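You operate a simulated robot arm through the tools that you are given. There is no shell and no other tool.

Carry out the task below with a simulated robot arm. There is one attempt and no reset: what you move stays moved.

TASK
Put things in order on the top of the long bench. At the end: the plain green apple stands where the orange tin stood; the purple potato stands where the plain green apple stood; the black large iron weight (marked "1 kg") stands on top of the brown sheet; the orange tin stands where the black large iron weight stood; whatever was shut is shut again. Leave all else as you found it, and nothing knocked over.

Only the result counts: the job must be done as asked and must still hold three seconds after the hand-in. Knocking over, shifting, dropping, spilling or breaking anything else fails it. Flat cloth is picked up by pressing the open fingertips on it (5 to 10 N) and closing them slowly along it; thin cloth reads only 2 to 8 mm in the jaws.

THE ROBOT
A 7-joint arm with a two-finger parallel gripper, fixed in place. Base frame: the origin is at the foot of the arm, x ahead of it, y to its left, z up; the work surface is at about z = 0.86. Lengths are in m, angles in rad, forces in N, time in s.
With the tool pointing down near the work surface it reaches from about 0.1 to 0.64 m from the base axis. Its first joint turns from -1.152 to 1.152 rad. Payload 1.57 kg.
Tool frame: the origin (TCP) lies between the finger pads and is the grasp point; the fingertips stand 0.03 m ahead of it; z points along the fingers, y is the line along which they close. The gripper opens to 0.08 m. The fingers are 0.017 m wide and 0.012 m thick; the gripper's body (0.04 by 0.082 m) begins 0.08 m behind the TCP.
Orientation is that of the tool frame in the base frame, as [roll, pitch, yaw] about the fixed x, y, z axes, in that order (R = Rz(yaw) Ry(pitch) Rx(roll)). With the fingers straight down and closing along the base's y, the tool's x points along the base's -x, its y along +y and its z along -z.

THE INTERFACE
- The arm moves only by the tool arm_command. Its argument "series" is a list of rows, each a list of 7 numbers: the shift along the tool's x, y, z in m, then the turn, a rotation vector about the tool's x, y, z in rad, then the gripper command, from -1 (shut) to 1 (fully open), values between in proportion. In form: [[x, y, z, rx, ry, rz, grip], ...]. A call has 1 to 20 rows; each row shifts and turns the commanded pose from where the row before left it, along the tool's axes as they then stand. Each row takes 0.2 s and may step no farther than 0.05 m and 0.15 rad from the row before; otherwise, or with a gripper value out of range, the whole call is refused. Where a pose cannot be reached the arm comes as near as it can. A force on the tool above 40 N (or 10 N above the force at the start of the call, whichever is more), or a blocked arm, ends the call early, and 0.2 s more pass. The fingers move at their own pace (about 0.072 m/s each) and stop on an object; they squeeze with about 43 N. The grip force told is the motor's: it shows also when the fingers shut on nothing. Time passes only in rows, and 0.2 s behind the last, so rows that do not move let the fingers close. It gives the time, the measured TCP pose, the force on the tool (base axes), the opening and the grip force at its end, in the units of the frame above (readings bear some noise), with the torque about the TCP (base axes, N m) and any sound that the robot's microphone picked up.
- Cameras (640 x 400 px; columns grow to the right, rows downward): "scene" is fixed at [0.0595, 0.4409, 1.4198]; the picture's right is [-0.71, -0.70, 0.00], its down [-0.44, 0.45, -0.78] and it looks along [0.54, -0.56, -0.63] (base axes); focal length 249 px, centre (320, 200). "wrist" rides on the gripper at [0.072, -0.007, -0.122] in the tool frame; the picture's right is [0.09, 1.00, 0.00], its down [-0.84, 0.08, -0.54] and it looks along [-0.54, 0.05, 0.84] (tool axes); focal length 238 px, centre (320, 200). There is no depth. A picture from a camera that has moved, and an enlarged one, comes with that camera's place and axes in the base frame and with its lens.
- snapshot(camera): a new picture of that camera. The clock stands still meanwhile.
- inspect(camera, box): a new picture of the part [left, top, right, bottom] of that camera's present view, enlarged. The clock stands still meanwhile.
- finish_job(): hands the job in; it is judged then, once.

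Places have to be worked out from the pictures, the camera data and where the tool is seen. Open the gripper and draw the arm clear of the work before you hand the job in, unless the task says otherwise.

The tools are called after ">>>" as a command line: name --pt "numbers of a row" for each row, then --argument value for the rest, lists and objects as JSON in quotes. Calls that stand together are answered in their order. arm_command: Moves the arm, as the interface text tells. Its arguments: {"type":"object","properties":{"series":{"type":"array"}},"required":["series"]} The other tools are called the same way: snapshot (camera) takes a picture; inspect (camera, box) takes an enlarged picture of a part of a camera's view; finish_job () hands the job in.

At the start:

```text
time: 0.0
position: [0.4123, -0.2009, 1.1535]
tcp_rot: [-3.141, 0.0, -3.141]
ft_force: [0.7, 0.3, 0.0]
wrist_torque: [0.03, -0.02, 0.0]
opening: 0.0799
finger_force: 0.1
```

scene: 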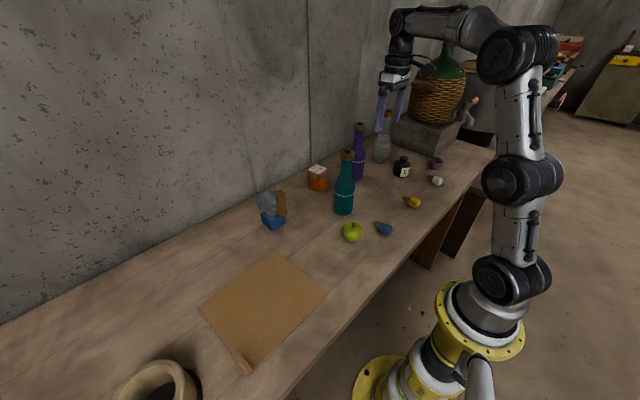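
wrist: 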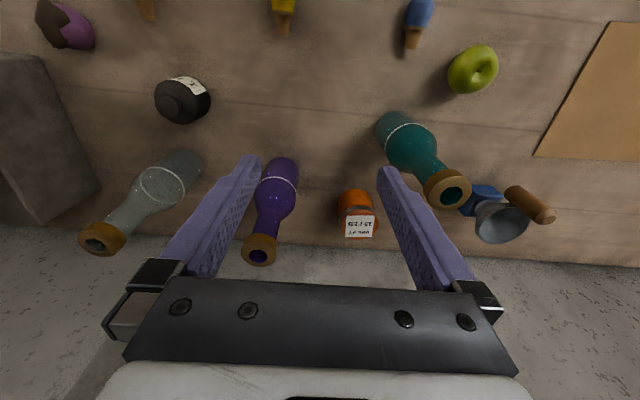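

I'll begin by looking closer at the objects in both views before moving anything.

>>> inspect --camera "scene" --box '[240, 130, 400, 250]'

>>> inspect --camera "scene" --box '[340, 100, 500, 220]'

>>> inspect --camera "scene" --box '[100, 230, 340, 400]'

>>> inspect --camera "wrist" --box '[0, 0, 320, 260]'

>>> inspect --camera "wrist" --box '[320, 0, 640, 260]'

```text
3.33 times, centred on (320, 190) of scene
camera zoom: at [0.0595, 0.4409, 1.4198], right [-0.71, -0.7, 0.0], down [-0.44, 0.45, -0.78], along [0.54, -0.56, -0.63], focal length 831 px, centre (320, 233)
```

zoom: 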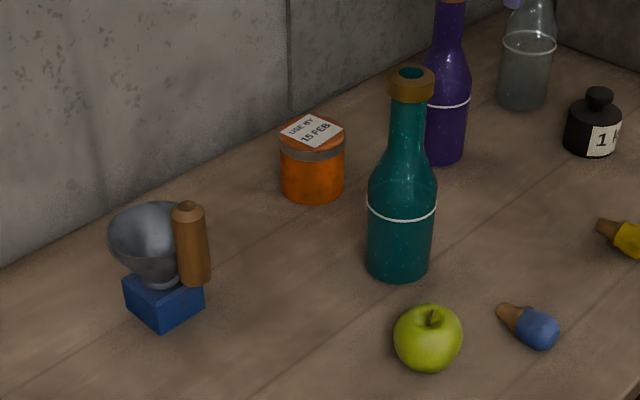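

```text
3.33 times, centred on (420, 160) of scene
camera zoom: at [0.0595, 0.4409, 1.4198], right [-0.71, -0.7, 0.0], down [-0.44, 0.45, -0.78], along [0.54, -0.56, -0.63], focal length 831 px, centre (-13, 333)
```

zoom: 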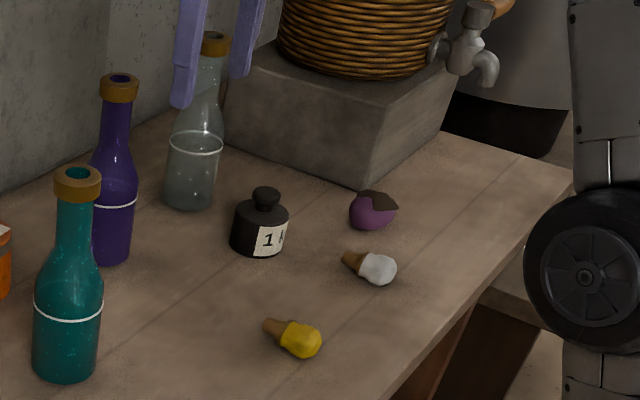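

```text
2.35 times, centred on (220, 315) of scene
camera zoom: at [0.0595, 0.4409, 1.4198], right [-0.71, -0.7, 0.0], down [-0.44, 0.45, -0.78], along [0.54, -0.56, -0.63], focal length 587 px, centre (555, -71)
```

zoom: 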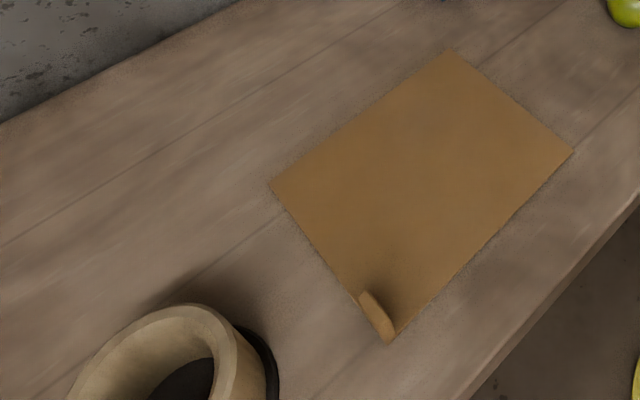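

```text
1.54 times, centred on (160, 130) of wrist
camera zoom: at [0.3402, -0.2072, 1.2761], right [-0.09, 1.0, 0.0], down [0.84, 0.08, 0.54], along [0.54, 0.05, -0.84], focal length 367 px, centre (566, 308)
```

zoom: 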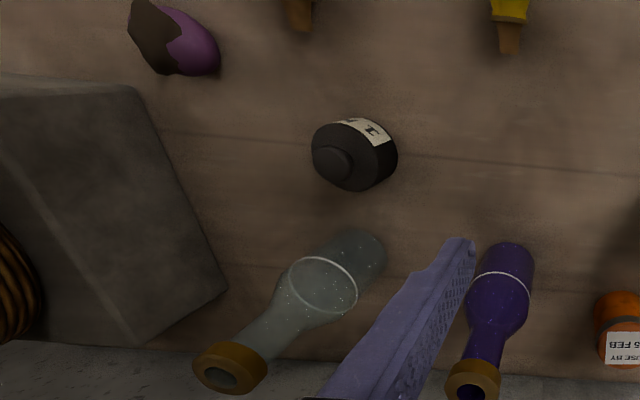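

```text
1.54 times, centred on (480, 130) of wrist
camera zoom: at [0.3402, -0.2072, 1.2761], right [-0.09, 1.0, 0.0], down [0.84, 0.08, 0.54], along [0.54, 0.05, -0.84], focal length 367 px, centre (74, 308)
```

zoom: 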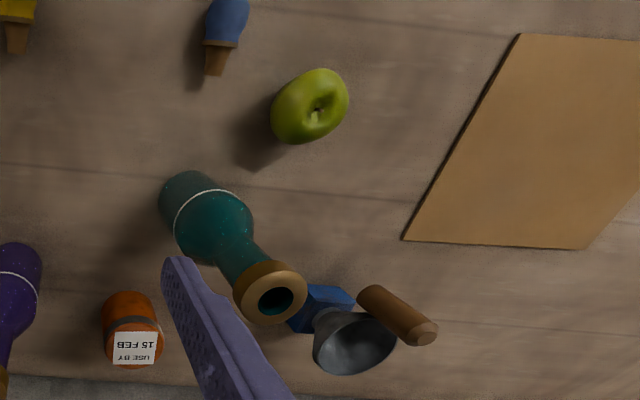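

Working from both cameras, I place the objects roughly as follows: weight at (0.428, -0.418), tin at (0.605, -0.109), apple at (0.345, 0.01), potato at (0.347, -0.55). The sheet spans about x 0.265–0.465 and y 0.195–0.425. I'll move above the weight at the current height and look again.

>>> arm_command --pt "-0.003 -0.043 0 0 0 0 1" --pt "-0.003 -0.043 0 0 0 0 1" --pt "-0.003 -0.043 0 0 0 0 1" --pt "-0.003 -0.043 0 0 0 0 1" --pt "-0.003 -0.043 0 0 0 0 1" --pt "0 0 0 0 0 0 1" --pt "0 0 0 0 0 0 1"

>>> snapshot --camera "wrist"

>>> snapshot --camera "scene"

```text
time: 1.6
position: [0.4147, -0.3935, 1.1375]
tcp_rot: [-3.141, 0.001, -3.141]
ft_force: [0.0, -0.1, 0.5]
wrist_torque: [0.01, 0.0, 0.01]
opening: 0.0802
finger_force: 0.1
out of reach, approached as far as the arm can: row 5
```

```text
taken
camera wrist: at [0.3414, -0.3995, 1.2596], right [-0.09, 1.0, 0.0], down [0.84, 0.08, 0.54], along [0.54, 0.05, -0.84], focal length 238 px, centre (320, 200)
```

wrist: 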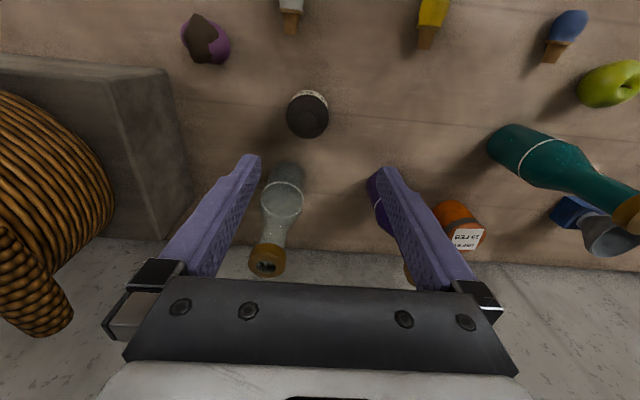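

```text
taken
```

scene: 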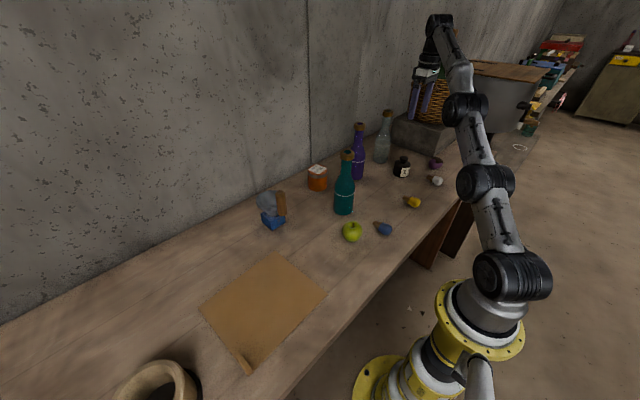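

At this height the reach ends at about 0.57 m, so I have to come in lower over the far objects. I'll zoom in on the weight, the potato and the gripper's own shape before descending.

>>> inspect --camera "wrist" --box '[160, 0, 360, 130]'

>>> inspect --camera "scene" --box '[380, 0, 540, 100]'

>>> inspect --camera "scene" --box '[380, 140, 460, 200]'

```text
3.08 times, centred on (260, 65) of wrist
camera zoom: at [0.3414, -0.3995, 1.2596], right [-0.09, 1.0, 0.0], down [0.84, 0.08, 0.54], along [0.54, 0.05, -0.84], focal length 733 px, centre (505, 615)
```

zoom: 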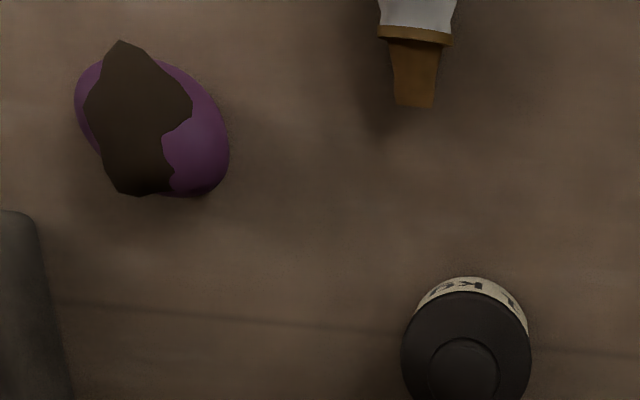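

```text
4.00 times, centred on (460, 50) of scene
camera zoom: at [0.0595, 0.4409, 1.4198], right [-0.71, -0.7, 0.0], down [-0.44, 0.45, -0.78], along [0.54, -0.56, -0.63], focal length 998 px, centre (-240, 800)
```

zoom: 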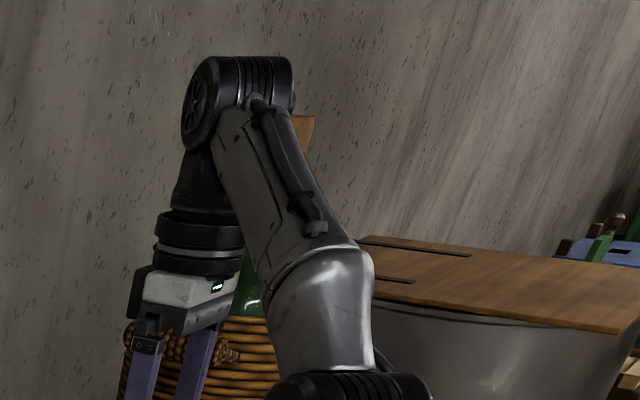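

```text
6.67 times, centred on (420, 170) of scene
camera zoom: at [0.0595, 0.4409, 1.4198], right [-0.71, -0.7, 0.0], down [-0.44, 0.45, -0.78], along [0.54, -0.56, -0.63], focal length 1663 px, centre (-347, 400)
```

zoom: 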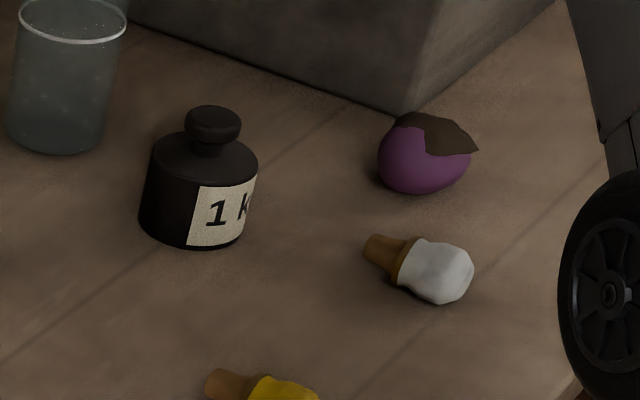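

The weight's knob is about 31 mm wide, spanning z≈0.91–0.933 above a body that is about 70 mm wide. Its centre is near (0.4255, -0.411). I'll come down partway and check the pose.

>>> arm_command --pt "0 0 0.04 0 0 0 1" --pt "0 0 0.04 0 0 0 1" --pt "0 0 0.03 0 0 0 1" --pt "0 0 0 0 0 0 1" --pt "0 0 0 0 0 0 1"

>>> snapshot --camera "wrist"

```text
time: 2.8
position: [0.4161, -0.3941, 1.0303]
tcp_rot: [3.139, 0.0, 3.141]
ft_force: [-0.9, 0.4, -0.4]
wrist_torque: [-0.03, 0.01, 0.0]
opening: 0.0801
finger_force: 0.2
```

```text
taken
camera wrist: at [0.3435, -0.3997, 1.1529], right [-0.09, 1.0, 0.0], down [0.84, 0.08, 0.54], along [0.54, 0.05, -0.84], focal length 238 px, centre (320, 200)
```

wrist: 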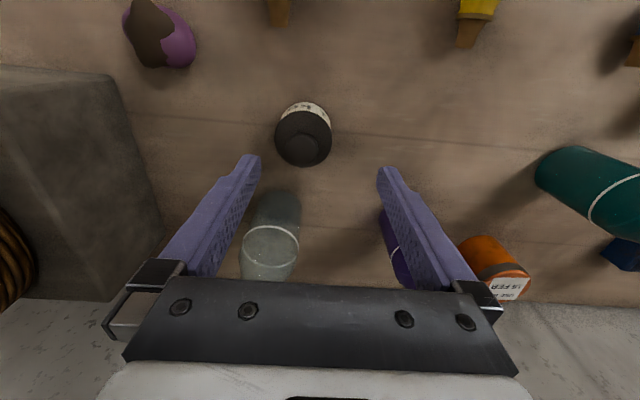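

The commanded pose appears to reset to wherever the arm actually got to. I'll zoom in for a more exact knob position.

>>> inspect --camera "wrist" --box '[240, 90, 400, 190]'

>>> inspect --camera "scene" --box '[380, 60, 460, 200]'

```text
4.00 times, centred on (320, 140) of wrist
camera zoom: at [0.3435, -0.3997, 1.1529], right [-0.09, 1.0, 0.0], down [0.84, 0.08, 0.54], along [0.54, 0.05, -0.84], focal length 953 px, centre (320, 440)
```

zoom: 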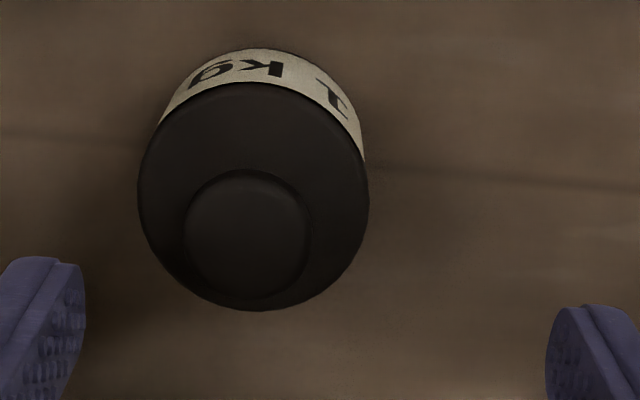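

```text
2.86 times, centred on (420, 130) of scene
camera zoom: at [0.0595, 0.4409, 1.4198], right [-0.71, -0.7, 0.0], down [-0.44, 0.45, -0.78], along [0.54, -0.56, -0.63], focal length 713 px, centre (34, 400)
```

zoom: 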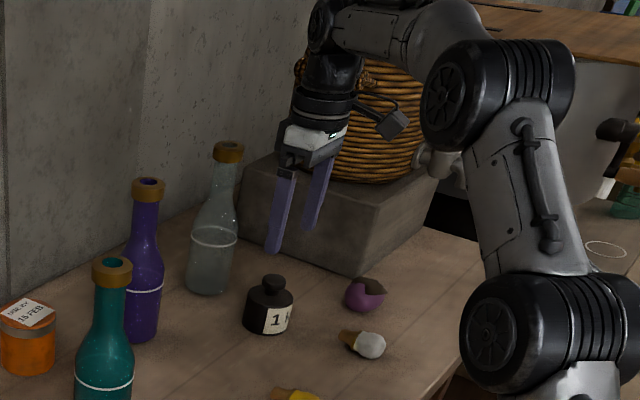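

The knob and body centre both come out at (0.429, -0.410). I'll line up over that point and come down to just above the knob.

>>> arm_command --pt "-0.0125 -0.016 0.0 0 0 0 1" --pt "0 0 0.03 0 0 0 1" --pt "0 0 0.025 0 0 0 1" --pt "0 0 0 0 0 0 1" --pt "0 0 0 0 0 0 1"

>>> snapshot --camera "wrist"

>>> inspect --camera "scene" --box '[380, 100, 460, 200]'

```text
time: 4.0
position: [0.4252, -0.4067, 0.9747]
tcp_rot: [-3.141, 0.0, -3.141]
ft_force: [-0.2, -0.1, -0.6]
wrist_torque: [0.07, 0.01, 0.01]
opening: 0.08
finger_force: 0.0
```

```text
taken
camera wrist: at [0.3516, -0.4138, 1.0963], right [-0.09, 1.0, 0.0], down [0.84, 0.08, 0.54], along [0.54, 0.05, -0.84], focal length 238 px, centre (320, 200)
```

wrist: 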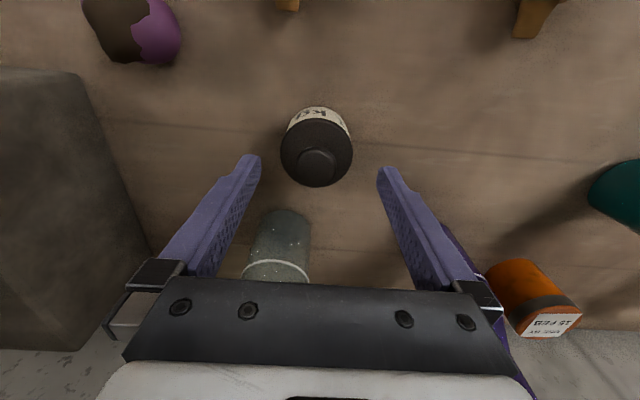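

```text
4.00 times, centred on (420, 150) of scene
camera zoom: at [0.0595, 0.4409, 1.4198], right [-0.71, -0.7, 0.0], down [-0.44, 0.45, -0.78], along [0.54, -0.56, -0.63], focal length 998 px, centre (-80, 400)
```

zoom: 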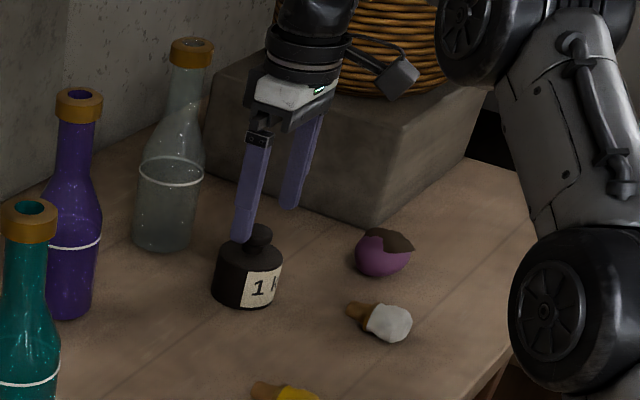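

The knob now sits midway between the fingertips. I'll lower to z≈0.940, so the tips stay just above the body, and close slowly on the knob.

>>> arm_command --pt "-0.001 -0.001 0.018 0 0 0 1" --pt "0 0 0.016 0 0 0 1" --pt "0 0 0 0 0 0 1" --pt "0 0 0 0 0 0 0.5" --pt "0 0 0 0 0 0 0.0" --pt "0 0 0 0 0 0 -0.5" --pt "0 0 0 0 0 0 -1" --pt "0 0 0 0 0 0 -1" --pt "0 0 0 0 0 0 -1"

>>> snapshot --camera "wrist"

>>> inspect --camera "scene" --box '[380, 100, 460, 200]'

```text
time: 6.0
position: [0.4276, -0.4107, 0.9413]
tcp_rot: [-3.141, 0.0, -3.141]
ft_force: [-1.4, 3.8, 1.3]
wrist_torque: [0.15, 0.11, -0.05]
opening: 0.0299
finger_force: 39.1
```

```text
taken
camera wrist: at [0.3557, -0.4165, 1.0631], right [-0.09, 1.0, 0.0], down [0.84, 0.08, 0.54], along [0.54, 0.05, -0.84], focal length 238 px, centre (320, 200)
```

wrist: 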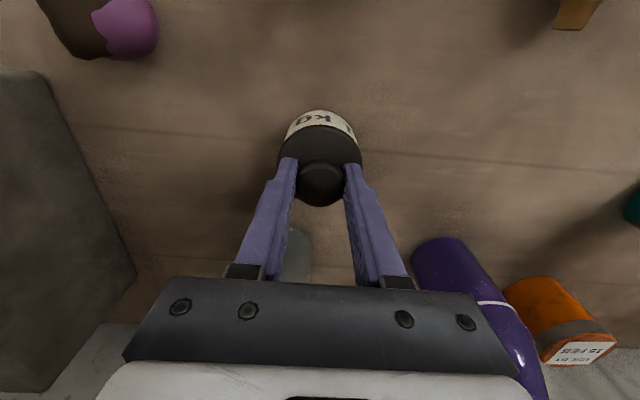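

```text
4.00 times, centred on (420, 150) of scene
camera zoom: at [0.0595, 0.441, 1.4197], right [-0.71, -0.7, 0.0], down [-0.44, 0.45, -0.78], along [0.54, -0.56, -0.63], focal length 998 px, centre (-80, 400)
```

zoom: 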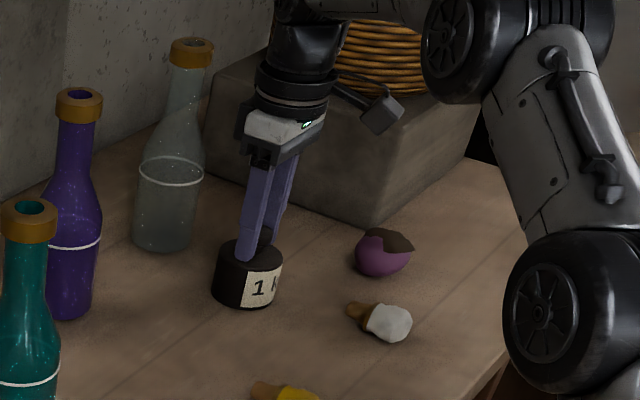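

The gripper holds the knob (opening 30 mm, grip force 39 N), which puts the weight's original place at about (0.428, -0.410). I'll lift slowly, then check the load.

>>> arm_command --pt "0 0 -0.005 0 0 0 -1" --pt "0 0 -0.01 0 0 0 -1" --pt "0 0 -0.015 0 0 0 -1" --pt "0 0 -0.02 0 0 0 -1" --pt "0 0 -0.02 0 0 0 -1" --pt "0 0 -0.02 0 0 0 -1" --pt "0 0 -0.01 0 0 0 -1" --pt "0 0 0 0 0 0 -1"

>>> snapshot --camera "wrist"

>>> snapshot --camera "scene"

```text
time: 7.8
position: [0.429, -0.412, 1.0427]
tcp_rot: [-3.142, -0.001, 3.141]
ft_force: [0.3, 0.0, -9.7]
wrist_torque: [-0.03, 0.04, 0.03]
opening: 0.0293
finger_force: 38.9
```

```text
taken
camera wrist: at [0.3565, -0.4181, 1.1642], right [-0.09, 1.0, 0.0], down [0.84, 0.08, 0.54], along [0.54, 0.05, -0.84], focal length 238 px, centre (320, 200)
```

wrist: 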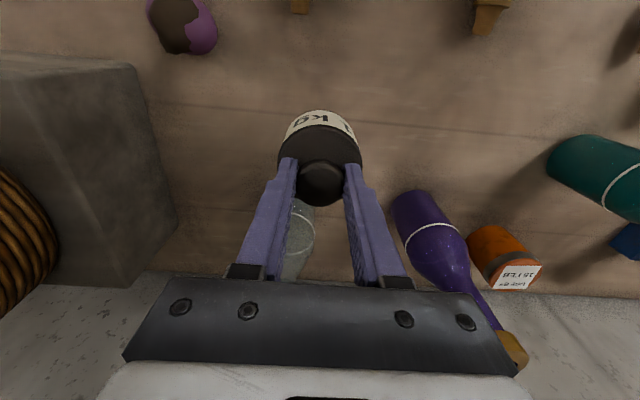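

```text
taken
```

scene: 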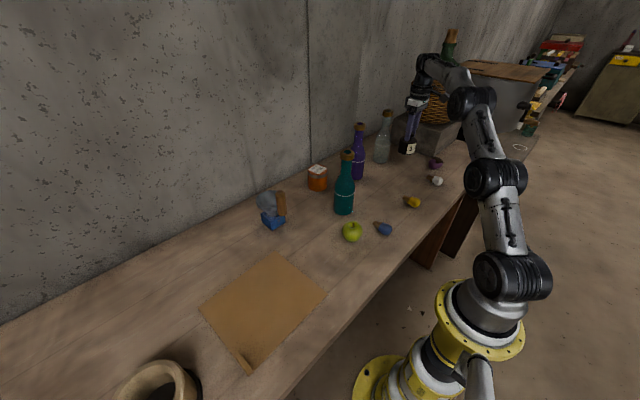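

The load reads 9.7 N and the weight hangs steady. I'll bring it inward and up, then carry it across at x≈0.36, between the teal bottle and the bench front.

>>> arm_command --pt "0.007 0.011 -0.01 0 0 0 -1" --pt "0.0138 0.0224 -0.0214 0 0 0 -1" --pt "0.0138 0.0224 -0.0214 0 0 0 -1" --pt "0.0138 0.0224 -0.0214 0 0 0 -1" --pt "0.0138 0.0224 -0.0214 0 0 0 -1" --pt "0.007 0.0114 -0.015 0 0 0 -1" --pt "0 0.01 -0.01 0 0 0 -1" --pt "0 0.02 -0.005 0 0 0 -1" --pt "0 0.03 0 0 0 0 -1" --pt "0 0.03 0 0 0 0 -1" --pt "0 0.03 0 0 0 0 -1" --pt "0 0.03 0 0 0 0 -1" --pt "0 0.03 0 0 0 0 -1" --pt "0 0.03 0 0 0 0 -1" --pt "0 0.03 0 0 0 0 -1" --pt "0 0.02 0 0 0 0 -1" --pt "0 0.01 0 0 0 0 -1" --pt "0 0 0 0 0 0 -1"

>>> snapshot --camera "scene"

```text
time: 11.6
position: [0.3604, -0.0282, 1.1676]
tcp_rot: [-3.141, 0.001, 3.141]
ft_force: [0.7, 0.3, -10.4]
wrist_torque: [-0.01, 0.06, 0.0]
opening: 0.0293
finger_force: 39.3
```

```text
taken
```

scene: 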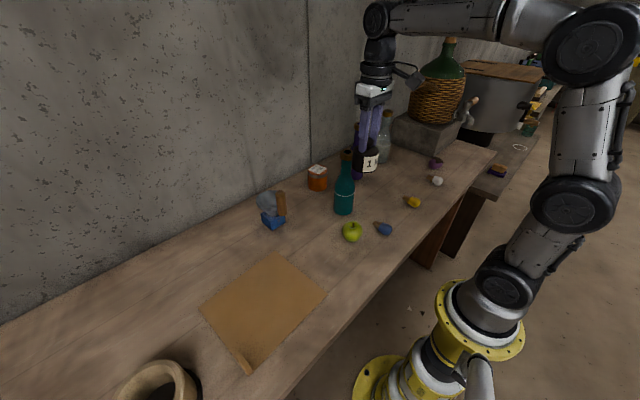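

All is steady and clear of the bottles. I'll continue across to the sheet.

>>> arm_command --pt "0 0.015 0 0 0 0 -1" --pt "0 0.03 0 0 0 0 -1" --pt "0 0.03 0 0 0 0 -1" --pt "0 0.03 0 0 0 0 -1" --pt "0 0.03 0 0 0 0 -1" --pt "0 0.03 0 0 0 0 -1" --pt "0 0.03 0 0 0 0 -1" --pt "0 0.03 0 0 0 0 -1" --pt "0 0.03 0 0 0 0 -1" --pt "-0.002 0.03 0 0 0 0 -1" --pt "-0.002 0.025 0.01 0 0 0 -1" --pt "-0.002 0.02 0.02 0 0 0 -1" --pt "0 0.008 0.03 0 0 0 -1" --pt "0 0 0.03 0 0 0 -1" --pt "0 0 0.02 0 0 0 -1" --pt "0 0 0 0 0 0 -1" --pt "0 0 0 0 0 0 -1"

>>> snapshot --camera "scene"

>>> snapshot --camera "wrist"

```text
time: 15.2
position: [0.3647, 0.3075, 1.0571]
tcp_rot: [3.141, 0.0, -3.141]
ft_force: [0.5, -0.2, -10.1]
wrist_torque: [-0.04, 0.05, -0.03]
opening: 0.0293
finger_force: 38.8
```

```text
taken
```

scene: 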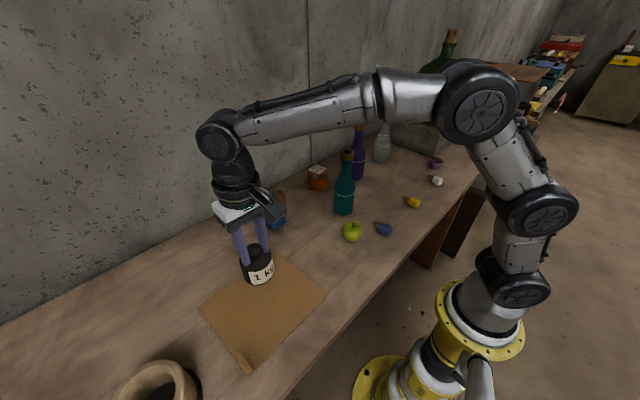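

```text
taken
camera wrist: at [0.2916, 0.3006, 1.1797], right [-0.09, 1.0, 0.0], down [0.84, 0.08, 0.54], along [0.54, 0.05, -0.84], focal length 238 px, centre (320, 200)
```

wrist: 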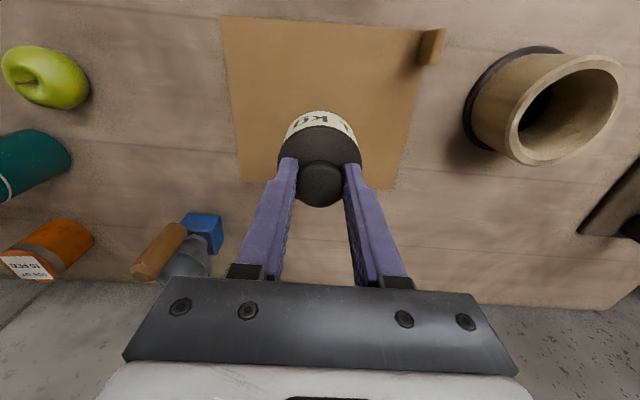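

The weight hangs over the middle of the sheet, which spans about x 0.265–0.47 and y 0.194–0.44. I'll lower it, creeping over the last few millimetres.

>>> arm_command --pt "0 0 0.02 0 0 0 -1" --pt "0 0 0.025 0 0 0 -1" --pt "0 0 0.025 0 0 0 -1" --pt "0 0 0.02 0 0 0 -1" --pt "0 0 0.01 0 0 0 -1" --pt "0 0 0.006 0 0 0 -1" --pt "0 0 0 0 0 0 -1" --pt "0 0 0 0 0 0 -1"

>>> inspect --camera "scene" --box '[190, 200, 330, 320]'

```text
time: 17.0
position: [0.3653, 0.3075, 0.9518]
tcp_rot: [-3.14, -0.001, -3.141]
ft_force: [0.6, 0.1, -10.5]
wrist_torque: [0.0, 0.02, -0.04]
opening: 0.0292
finger_force: 39.6
```

```text
3.33 times, centred on (260, 260) of scene
camera zoom: at [0.0596, 0.441, 1.4197], right [-0.71, -0.7, 0.0], down [-0.44, 0.45, -0.78], along [0.54, -0.56, -0.63], focal length 831 px, centre (520, 0)
```

zoom: 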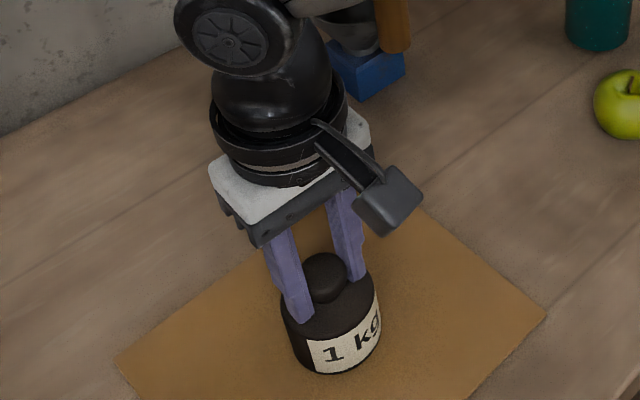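

It is still fully carried and about a centimetre above the sheet. I'll creep down and watch for the load to come off.

>>> arm_command --pt "0 0 0.004 0 0 0 -1" --pt "0 0 0.002 0 0 0 -1" --pt "0 0 0.002 0 0 0 -1" --pt "0 0 0.001 0 0 0 -1" --pt "0 0 0 0 0 0 -1"

```text
time: 18.2
position: [0.3655, 0.3105, 0.9459]
tcp_rot: [3.138, 0.003, -3.141]
ft_force: [-2.3, -5.9, 14.2]
wrist_torque: [-0.42, 0.59, 0.03]
opening: 0.0293
finger_force: 39.6
```

The weight is seated on the sheet: the force reversed to about +14 N. I'll ease up a millimetre, open, and rise away.

>>> arm_command --pt "0 0 -0.001 0 0 0 -1" --pt "0 0 0 0 0 0 -0.4" --pt "0 0 0 0 0 0 0.2" --pt "0 0 0 0 0 0 0.8" --pt "0 0 0 0 0 0 1" --pt "0 0 -0.01 0 0 0 1" --pt "0 0 -0.03 0 0 0 1" --pt "0 0 -0.04 0 0 0 1" --pt "0 0 -0.04 0 0 0 1" --pt "0 0 0 0 0 0 1"

>>> inspect --camera "scene" --box '[180, 200, 340, 380]'

>>> snapshot --camera "wrist"

```text
time: 20.4
position: [0.3665, 0.3092, 1.063]
tcp_rot: [3.141, 0.001, 3.141]
ft_force: [-0.1, 1.0, -0.2]
wrist_torque: [0.03, 0.0, 0.0]
opening: 0.0801
finger_force: 0.1
```

```text
2.22 times, centred on (260, 290) of scene
camera zoom: at [0.0595, 0.4409, 1.4198], right [-0.71, -0.7, 0.0], down [-0.44, 0.45, -0.78], along [0.54, -0.56, -0.63], focal length 554 px, centre (453, 0)
```

zoom: 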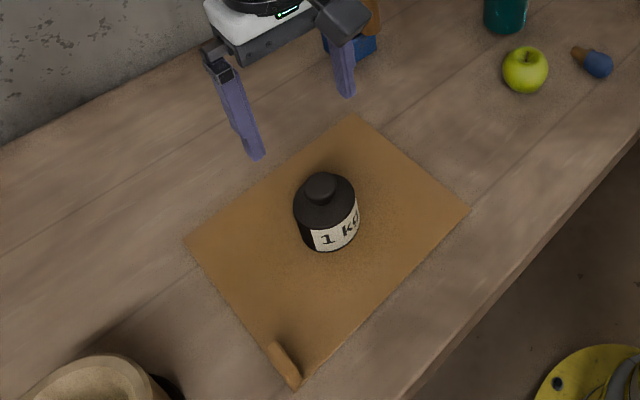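

```text
taken
camera wrist: at [0.2947, 0.3036, 1.1852], right [-0.09, 1.0, 0.0], down [0.84, 0.08, 0.54], along [0.54, 0.05, -0.84], focal length 238 px, centre (320, 200)
```

wrist: 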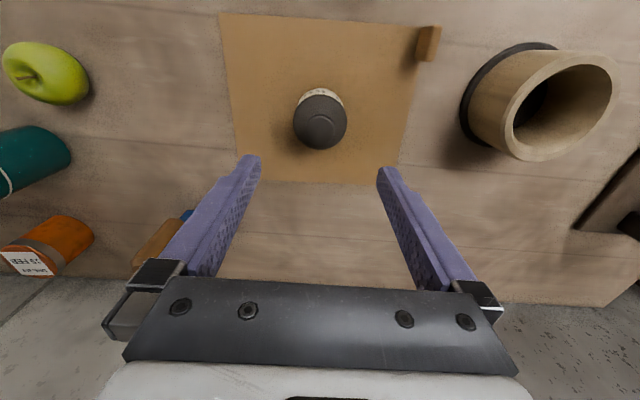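

The weight stands on the sheet. Next is the tin: I'll rise to about z 1.17 and go to a point between the teal and purple bottles for a closer look at it.

>>> arm_command --pt "0 -0.02 -0.027 0 0 0 1" --pt "0 -0.03 -0.027 0 0 0 1" --pt "0 -0.03 -0.027 0 0 0 1" --pt "0 -0.035 -0.026 0 0 0 1" --pt "-0.008 -0.035 0 0 0 0 1" --pt "-0.008 -0.035 0 0 0 0 1" --pt "-0.008 -0.035 0 0 0 0 1" --pt "-0.008 -0.035 0 0 0 0 1" --pt "-0.008 -0.035 0 0 0 0 1" --pt "-0.008 -0.035 0 0 0 0 1" --pt "-0.008 -0.035 0 0 0 0 1" --pt "-0.008 -0.035 0 0 0 0 1" --pt "-0.008 -0.035 0 0 0 0 1" --pt "-0.008 -0.035 0 0 0 0 1" --pt "-0.01 0 0 0 0 0 1" --pt "0 0 0 0 0 0 1" --pt "0 0 0 0 0 0 1"

>>> snapshot --camera "wrist"

>>> snapshot --camera "scene"

```text
time: 24.0
position: [0.4531, -0.1553, 1.1697]
tcp_rot: [-3.141, -0.001, 3.141]
ft_force: [0.7, -0.1, 0.6]
wrist_torque: [-0.02, 0.0, -0.02]
opening: 0.0798
finger_force: 0.1
```

```text
taken
camera wrist: at [0.3808, -0.1613, 1.2916], right [-0.09, 1.0, 0.0], down [0.84, 0.08, 0.54], along [0.54, 0.05, -0.84], focal length 238 px, centre (320, 200)
```

wrist: 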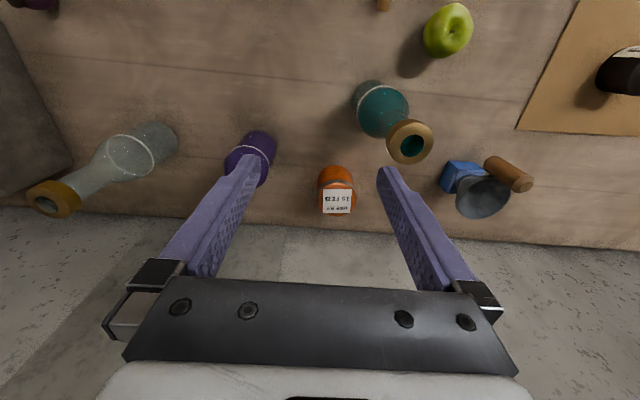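

```text
taken
```

scene: 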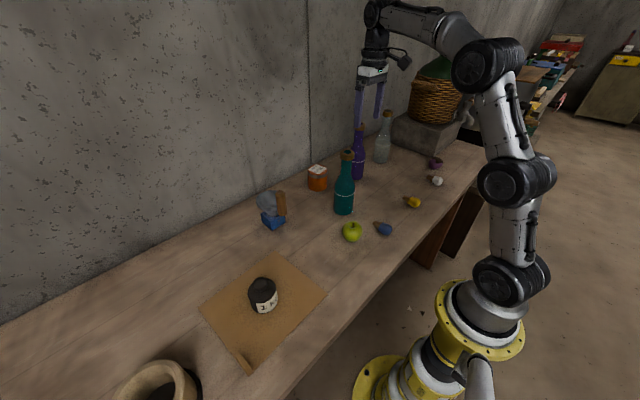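

The tin is clearly visible between the two bottles. I'll zoom in to fix its centre and width.

>>> inspect --camera "wrist" --box '[280, 140, 400, 240]'

>>> inspect --camera "scene" --box '[280, 140, 380, 220]'

```text
4.00 times, centred on (340, 190) of wrist
camera zoom: at [0.3808, -0.1613, 1.2916], right [-0.09, 1.0, 0.0], down [0.84, 0.08, 0.54], along [0.54, 0.05, -0.84], focal length 953 px, centre (240, 240)
```

zoom: 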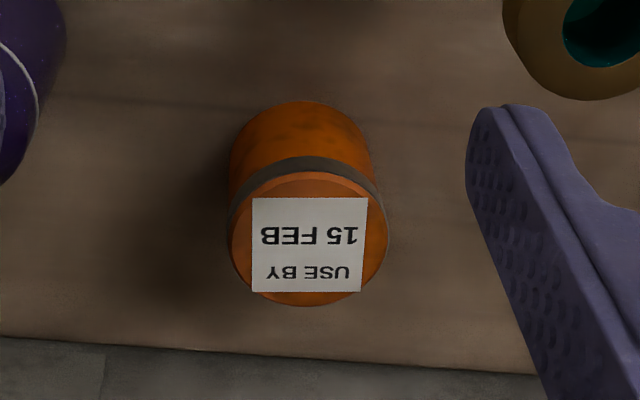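

```text
5.00 times, centred on (330, 180) of scene
camera zoom: at [0.0595, 0.4409, 1.4198], right [-0.71, -0.7, 0.0], down [-0.44, 0.45, -0.78], along [0.54, -0.56, -0.63], focal length 1247 px, centre (270, 300)
```

zoom: 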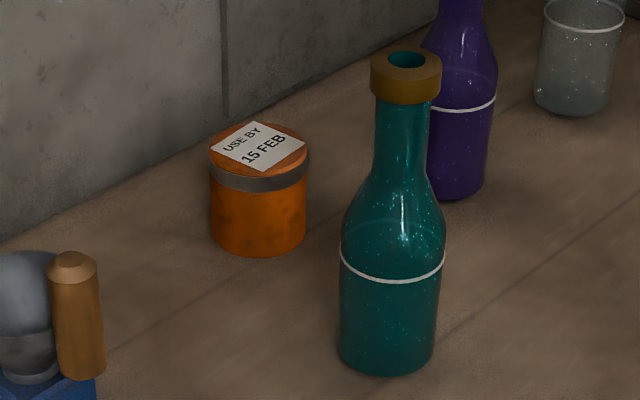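

The tin's lid ring is about 73 mm across, so only about 3.5 mm margin per side, and its centre is near (0.607, -0.109). I'll approach between the bottles, descending outward, and stop above it to check the alignment and the forearm's clearance over the teal bottle.

>>> arm_command --pt "-0.0257 0.0051 0.0166 0 0 0 1" --pt "-0.0257 0.0051 0.0166 0 0 0 1" --pt "-0.0257 0.0051 0.0166 0 0 0 1" --pt "-0.02 0.0083 0.0267 0 0 0 1" --pt "-0.02 0.0083 0.0267 0 0 0 1" --pt "-0.02 0.0083 0.0267 0 0 0 1" --pt "-0.0085 0.0028 0.02 0 0 0 1" --pt "-0.0085 0.0028 0.015 0 0 0 1" --pt "0 0 0 0 0 0 1" --pt "0 0 0 0 0 0 1"

>>> snapshot --camera "wrist"

>>> snapshot --camera "scene"

```text
time: 26.2
position: [0.6114, -0.1102, 1.0056]
tcp_rot: [-3.142, 0.0, -3.141]
ft_force: [-0.2, 0.0, -0.2]
wrist_torque: [0.01, 0.01, -0.02]
opening: 0.0798
finger_force: 0.0
```

```text
taken
camera wrist: at [0.5386, -0.1162, 1.1262], right [-0.09, 1.0, 0.0], down [0.84, 0.08, 0.54], along [0.54, 0.05, -0.84], focal length 238 px, centre (320, 200)
```

wrist: 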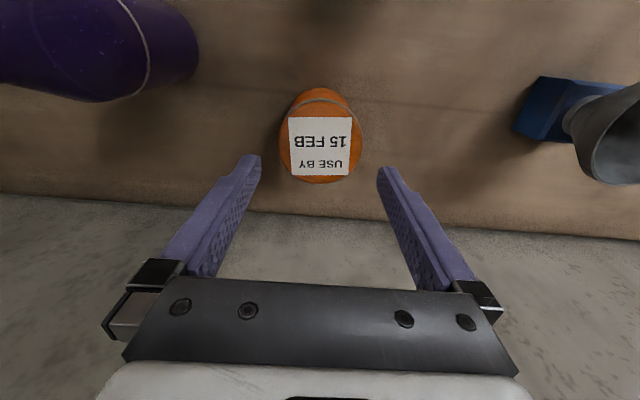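

```text
taken
```

scene: 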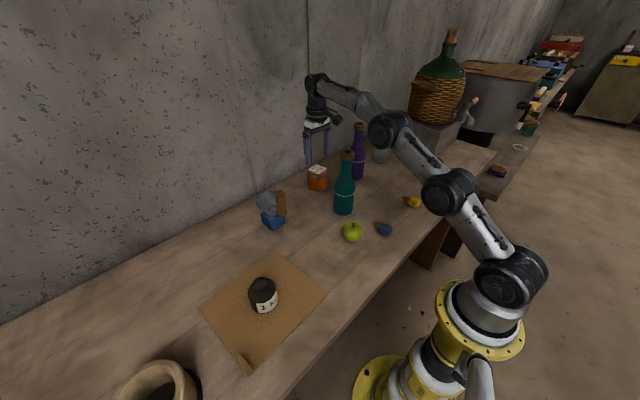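

The tin centre is at column 320, right on the tool axis, and the forearm is well above the teal bottle. I'll zoom in for a finer check before descending.

>>> inspect --camera "wrist" --box '[240, 75, 400, 195]'

>>> inspect --camera "scene" --box '[280, 60, 440, 200]'

```text
3.33 times, centred on (320, 135) of wrist
camera zoom: at [0.5386, -0.1162, 1.1262], right [-0.09, 1.0, 0.0], down [0.84, 0.08, 0.54], along [0.54, 0.05, -0.84], focal length 794 px, centre (320, 417)
```

zoom: 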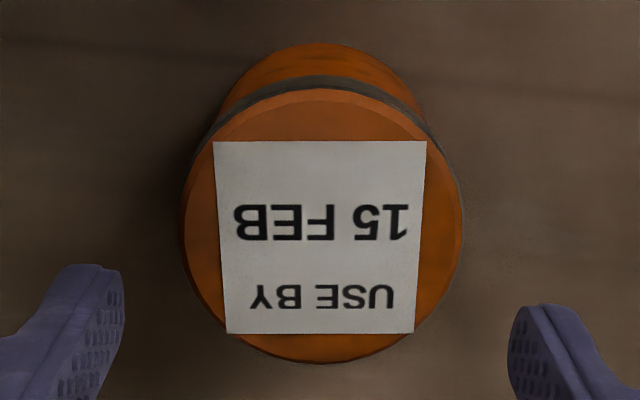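

```text
2.86 times, centred on (360, 130) of scene
camera zoom: at [0.0595, 0.4409, 1.4198], right [-0.71, -0.7, 0.0], down [-0.44, 0.45, -0.78], along [0.54, -0.56, -0.63], focal length 713 px, centre (206, 400)
```

zoom: 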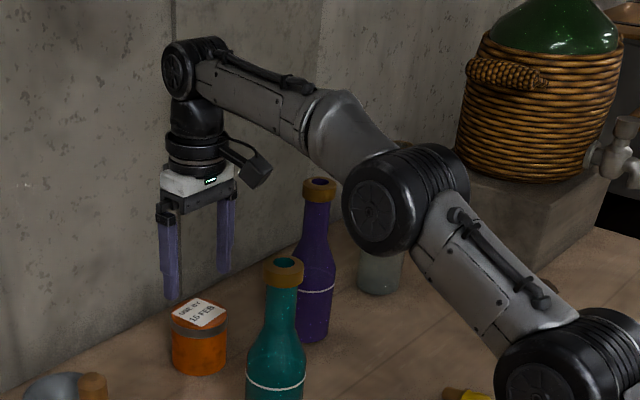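

Laterally aligned. In x the tin is about 4 mm nearer than the TCP, so I'll correct that, lower to just above the lid and recheck.

>>> arm_command --pt "0.004 0 0.015 0 0 0 1" --pt "0 0 0.015 0 0 0 1" --pt "0 0 0 0 0 0 1" --pt "0 0 0 0 0 0 1"

>>> inspect --camera "wrist" --box '[220, 75, 420, 225]'

>>> inspect --camera "scene" --box '[280, 80, 440, 220]'

```text
time: 27.2
position: [0.6063, -0.1102, 0.9728]
tcp_rot: [3.141, 0.0, 3.141]
ft_force: [0.1, -0.7, 0.1]
wrist_torque: [-0.02, 0.02, 0.0]
opening: 0.0799
finger_force: 0.1
```

```text
2.67 times, centred on (320, 150) of wrist
camera zoom: at [0.5342, -0.1164, 1.0951], right [-0.09, 1.0, 0.0], down [0.84, 0.08, 0.54], along [0.54, 0.05, -0.84], focal length 636 px, centre (320, 333)
```

zoom: 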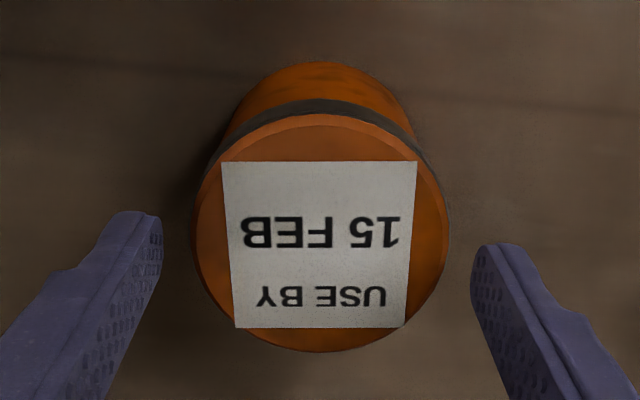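

```text
2.86 times, centred on (360, 150) of scene
camera zoom: at [0.0595, 0.4409, 1.4198], right [-0.71, -0.7, 0.0], down [-0.44, 0.45, -0.78], along [0.54, -0.56, -0.63], focal length 713 px, centre (206, 343)
```

zoom: 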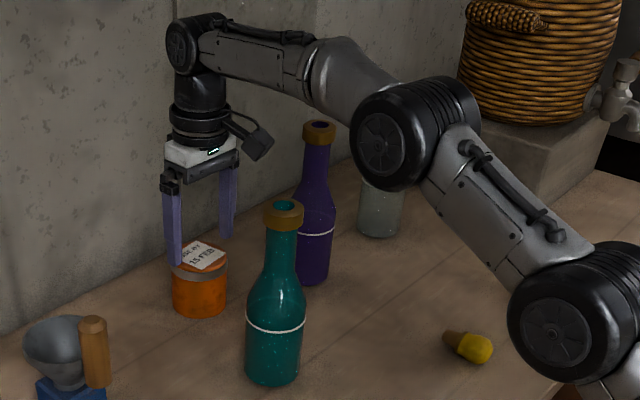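

Tin centred within about 1 mm both ways. I'll lower gradually past the lid and watch the force.

>>> arm_command --pt "0 0 0.01 0 0 0 1" --pt "0 0 0.01 0 0 0 1" --pt "0 0 0.01 0 0 0 1" --pt "0 0 0 0 0 0 1"

>>> inspect --camera "wrist" --box '[220, 75, 420, 225]'

>>> inspect --camera "scene" --box '[280, 80, 440, 220]'

```text
time: 28.2
position: [0.6038, -0.1107, 0.9443]
tcp_rot: [-3.141, 0.0, -3.14]
ft_force: [0.6, 0.2, -0.3]
wrist_torque: [0.0, 0.0, 0.01]
opening: 0.08
finger_force: 0.0
```

```text
2.67 times, centred on (320, 150) of wrist
camera zoom: at [0.532, -0.1159, 1.0669], right [-0.09, 1.0, 0.0], down [0.84, 0.08, 0.54], along [0.54, 0.05, -0.84], focal length 636 px, centre (320, 333)
```

zoom: 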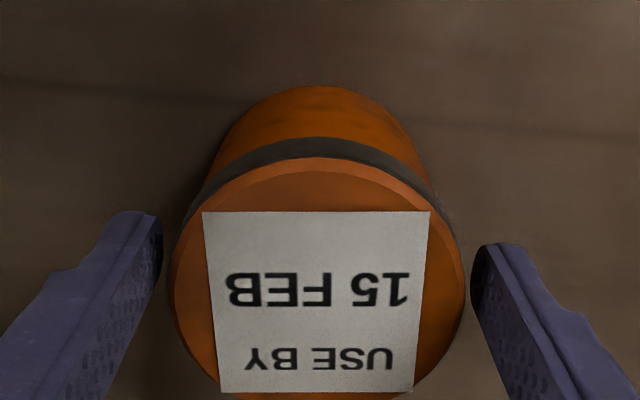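

```text
2.86 times, centred on (360, 150) of scene
camera zoom: at [0.0595, 0.4409, 1.4198], right [-0.71, -0.7, 0.0], down [-0.44, 0.45, -0.78], along [0.54, -0.56, -0.63], focal length 713 px, centre (206, 343)
```

zoom: 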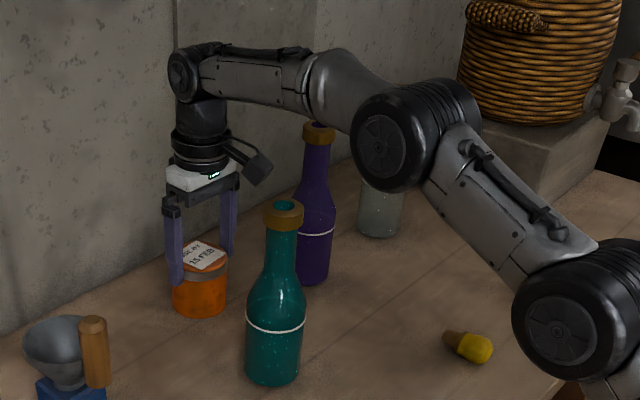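

The fingertips already straddle the lid ring with no contact. I'll trim 1 mm and go on down to z≈0.902.

>>> arm_command --pt "-0.0015 -0.0008 0.01 0 0 0 1" --pt "0 0 0.012 0 0 0 1" --pt "0 0 0.012 0 0 0 1" --pt "0 0 0.008 0 0 0 1" --pt "0 0 0 0 0 0 1"

>>> inspect --camera "scene" --box '[280, 80, 440, 220]'

>>> snapshot --camera "wrist"

```text
time: 29.4
position: [0.6066, -0.1103, 0.9052]
tcp_rot: [3.141, -0.001, -3.14]
ft_force: [0.0, 0.2, -1.5]
wrist_torque: [0.01, -0.04, 0.02]
opening: 0.0798
finger_force: 0.0
```

```text
2.86 times, centred on (360, 150) of scene
camera zoom: at [0.0595, 0.4409, 1.4198], right [-0.71, -0.7, 0.0], down [-0.44, 0.45, -0.78], along [0.54, -0.56, -0.63], focal length 713 px, centre (206, 343)
```

zoom: 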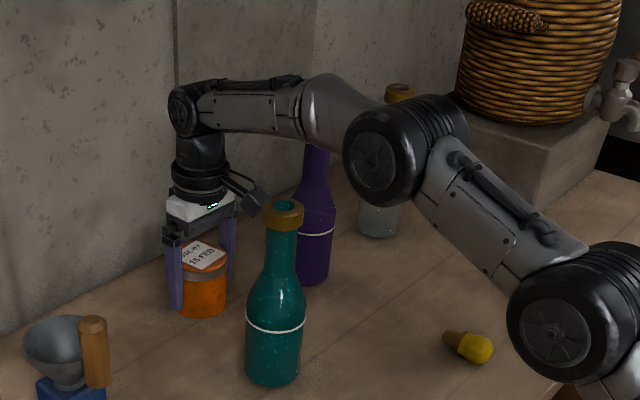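

```text
taken
camera wrist: at [0.5347, -0.117, 1.027], right [-0.09, 1.0, 0.0], down [0.84, 0.08, 0.54], along [0.54, 0.05, -0.84], focal length 238 px, centre (320, 200)
```

wrist: 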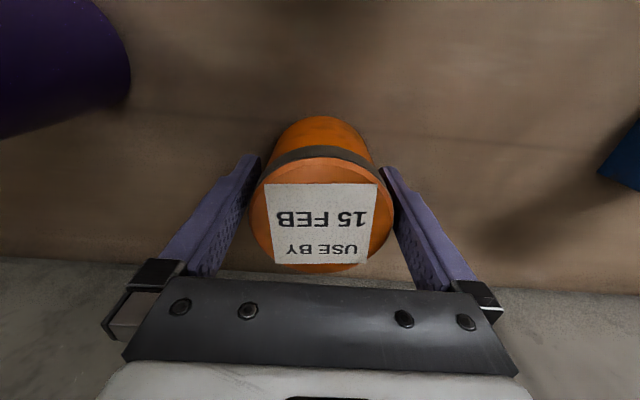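

The tin sits centred between the fingers, and the forearm clears the teal bottle. I'll close gently on it.

>>> arm_command --pt "0 0 0 0 0 0 0.9" --pt "0 0 0 0 0 0 0.8" --pt "0 0 0 0 0 0 0.7" --pt "0 0 0 0 0 0 0.4" --pt "0 0 0 0 0 0 0" --pt "0 0 0 0 0 0 -1" --pt "0 0 0 0 0 0 -1"

>>> inspect --camera "wrist" --box '[180, 95, 460, 295]'

>>> inspect --camera "scene" --box '[300, 120, 380, 200]'

```text
time: 31.0
position: [0.6072, -0.1098, 0.9042]
tcp_rot: [-3.141, 0.0, 3.141]
ft_force: [0.6, 0.2, 0.2]
wrist_torque: [0.11, 0.01, -0.05]
opening: 0.0711
finger_force: 42.8
```

```text
2.00 times, centred on (320, 195) of wrist
camera zoom: at [0.5347, -0.117, 1.0272], right [-0.09, 1.0, 0.0], down [0.84, 0.08, 0.54], along [0.54, 0.05, -0.84], focal length 477 px, centre (320, 210)
```

zoom: 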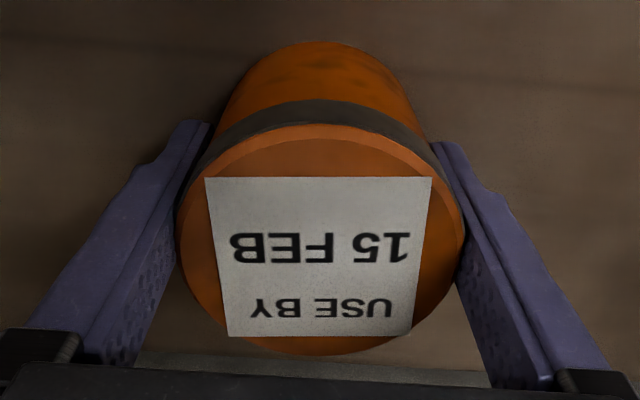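

```text
5.00 times, centred on (340, 160) of scene
camera zoom: at [0.0595, 0.4409, 1.4197], right [-0.71, -0.7, 0.0], down [-0.44, 0.45, -0.78], along [0.54, -0.56, -0.63], focal length 1247 px, centre (220, 400)
```

zoom: 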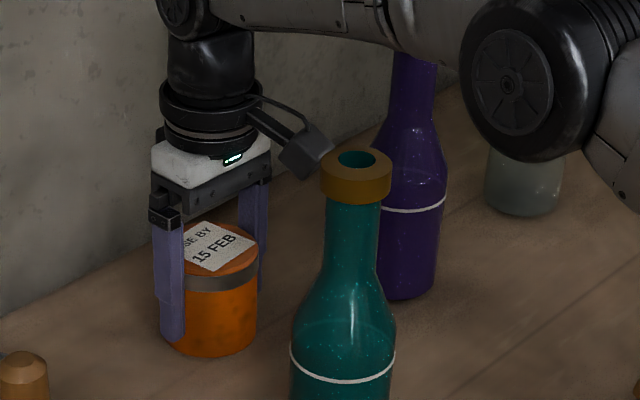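

Held at 71 mm. I'll lift a little and check that the whole tin comes up, not just the lid.

>>> arm_command --pt "0 0 -0.005 0 0 0 -1" --pt "0 0 -0.01 0 0 0 -1" --pt "0 0 -0.015 0 0 0 -1" --pt "0 0 -0.01 0 0 0 -1" --pt "0 0 0 0 0 0 -1"

>>> inspect --camera "scene" --box '[290, 110, 390, 210]'

>>> snapshot --camera "wrist"

```text
time: 32.2
position: [0.6075, -0.112, 0.9441]
tcp_rot: [3.14, 0.0, -3.141]
ft_force: [0.2, -0.7, -2.2]
wrist_torque: [0.0, 0.01, 0.02]
opening: 0.071
finger_force: 43.1
```

```text
4.00 times, centred on (340, 160) of scene
camera zoom: at [0.0596, 0.4409, 1.4198], right [-0.71, -0.7, 0.0], down [-0.44, 0.45, -0.78], along [0.54, -0.56, -0.63], focal length 998 px, centre (240, 360)
```

zoom: 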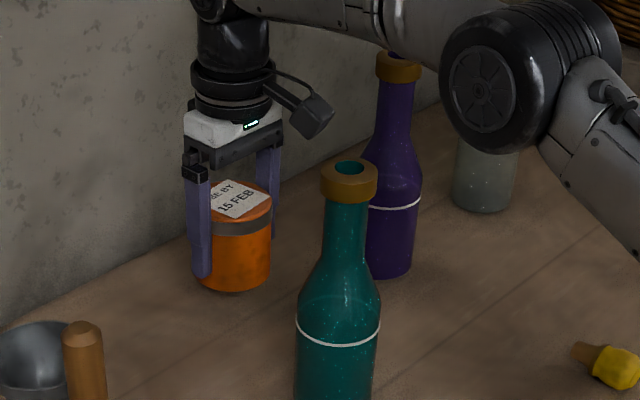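

```text
taken
camera wrist: at [0.5345, -0.1175, 1.0663], right [-0.09, 1.0, 0.0], down [0.84, 0.08, 0.54], along [0.54, 0.05, -0.84], focal length 238 px, centre (320, 200)
```

wrist: 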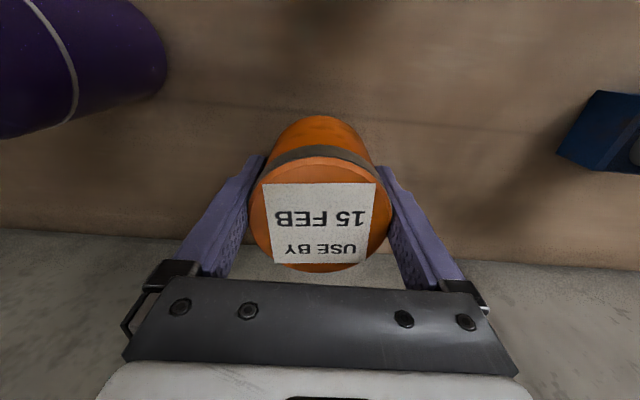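

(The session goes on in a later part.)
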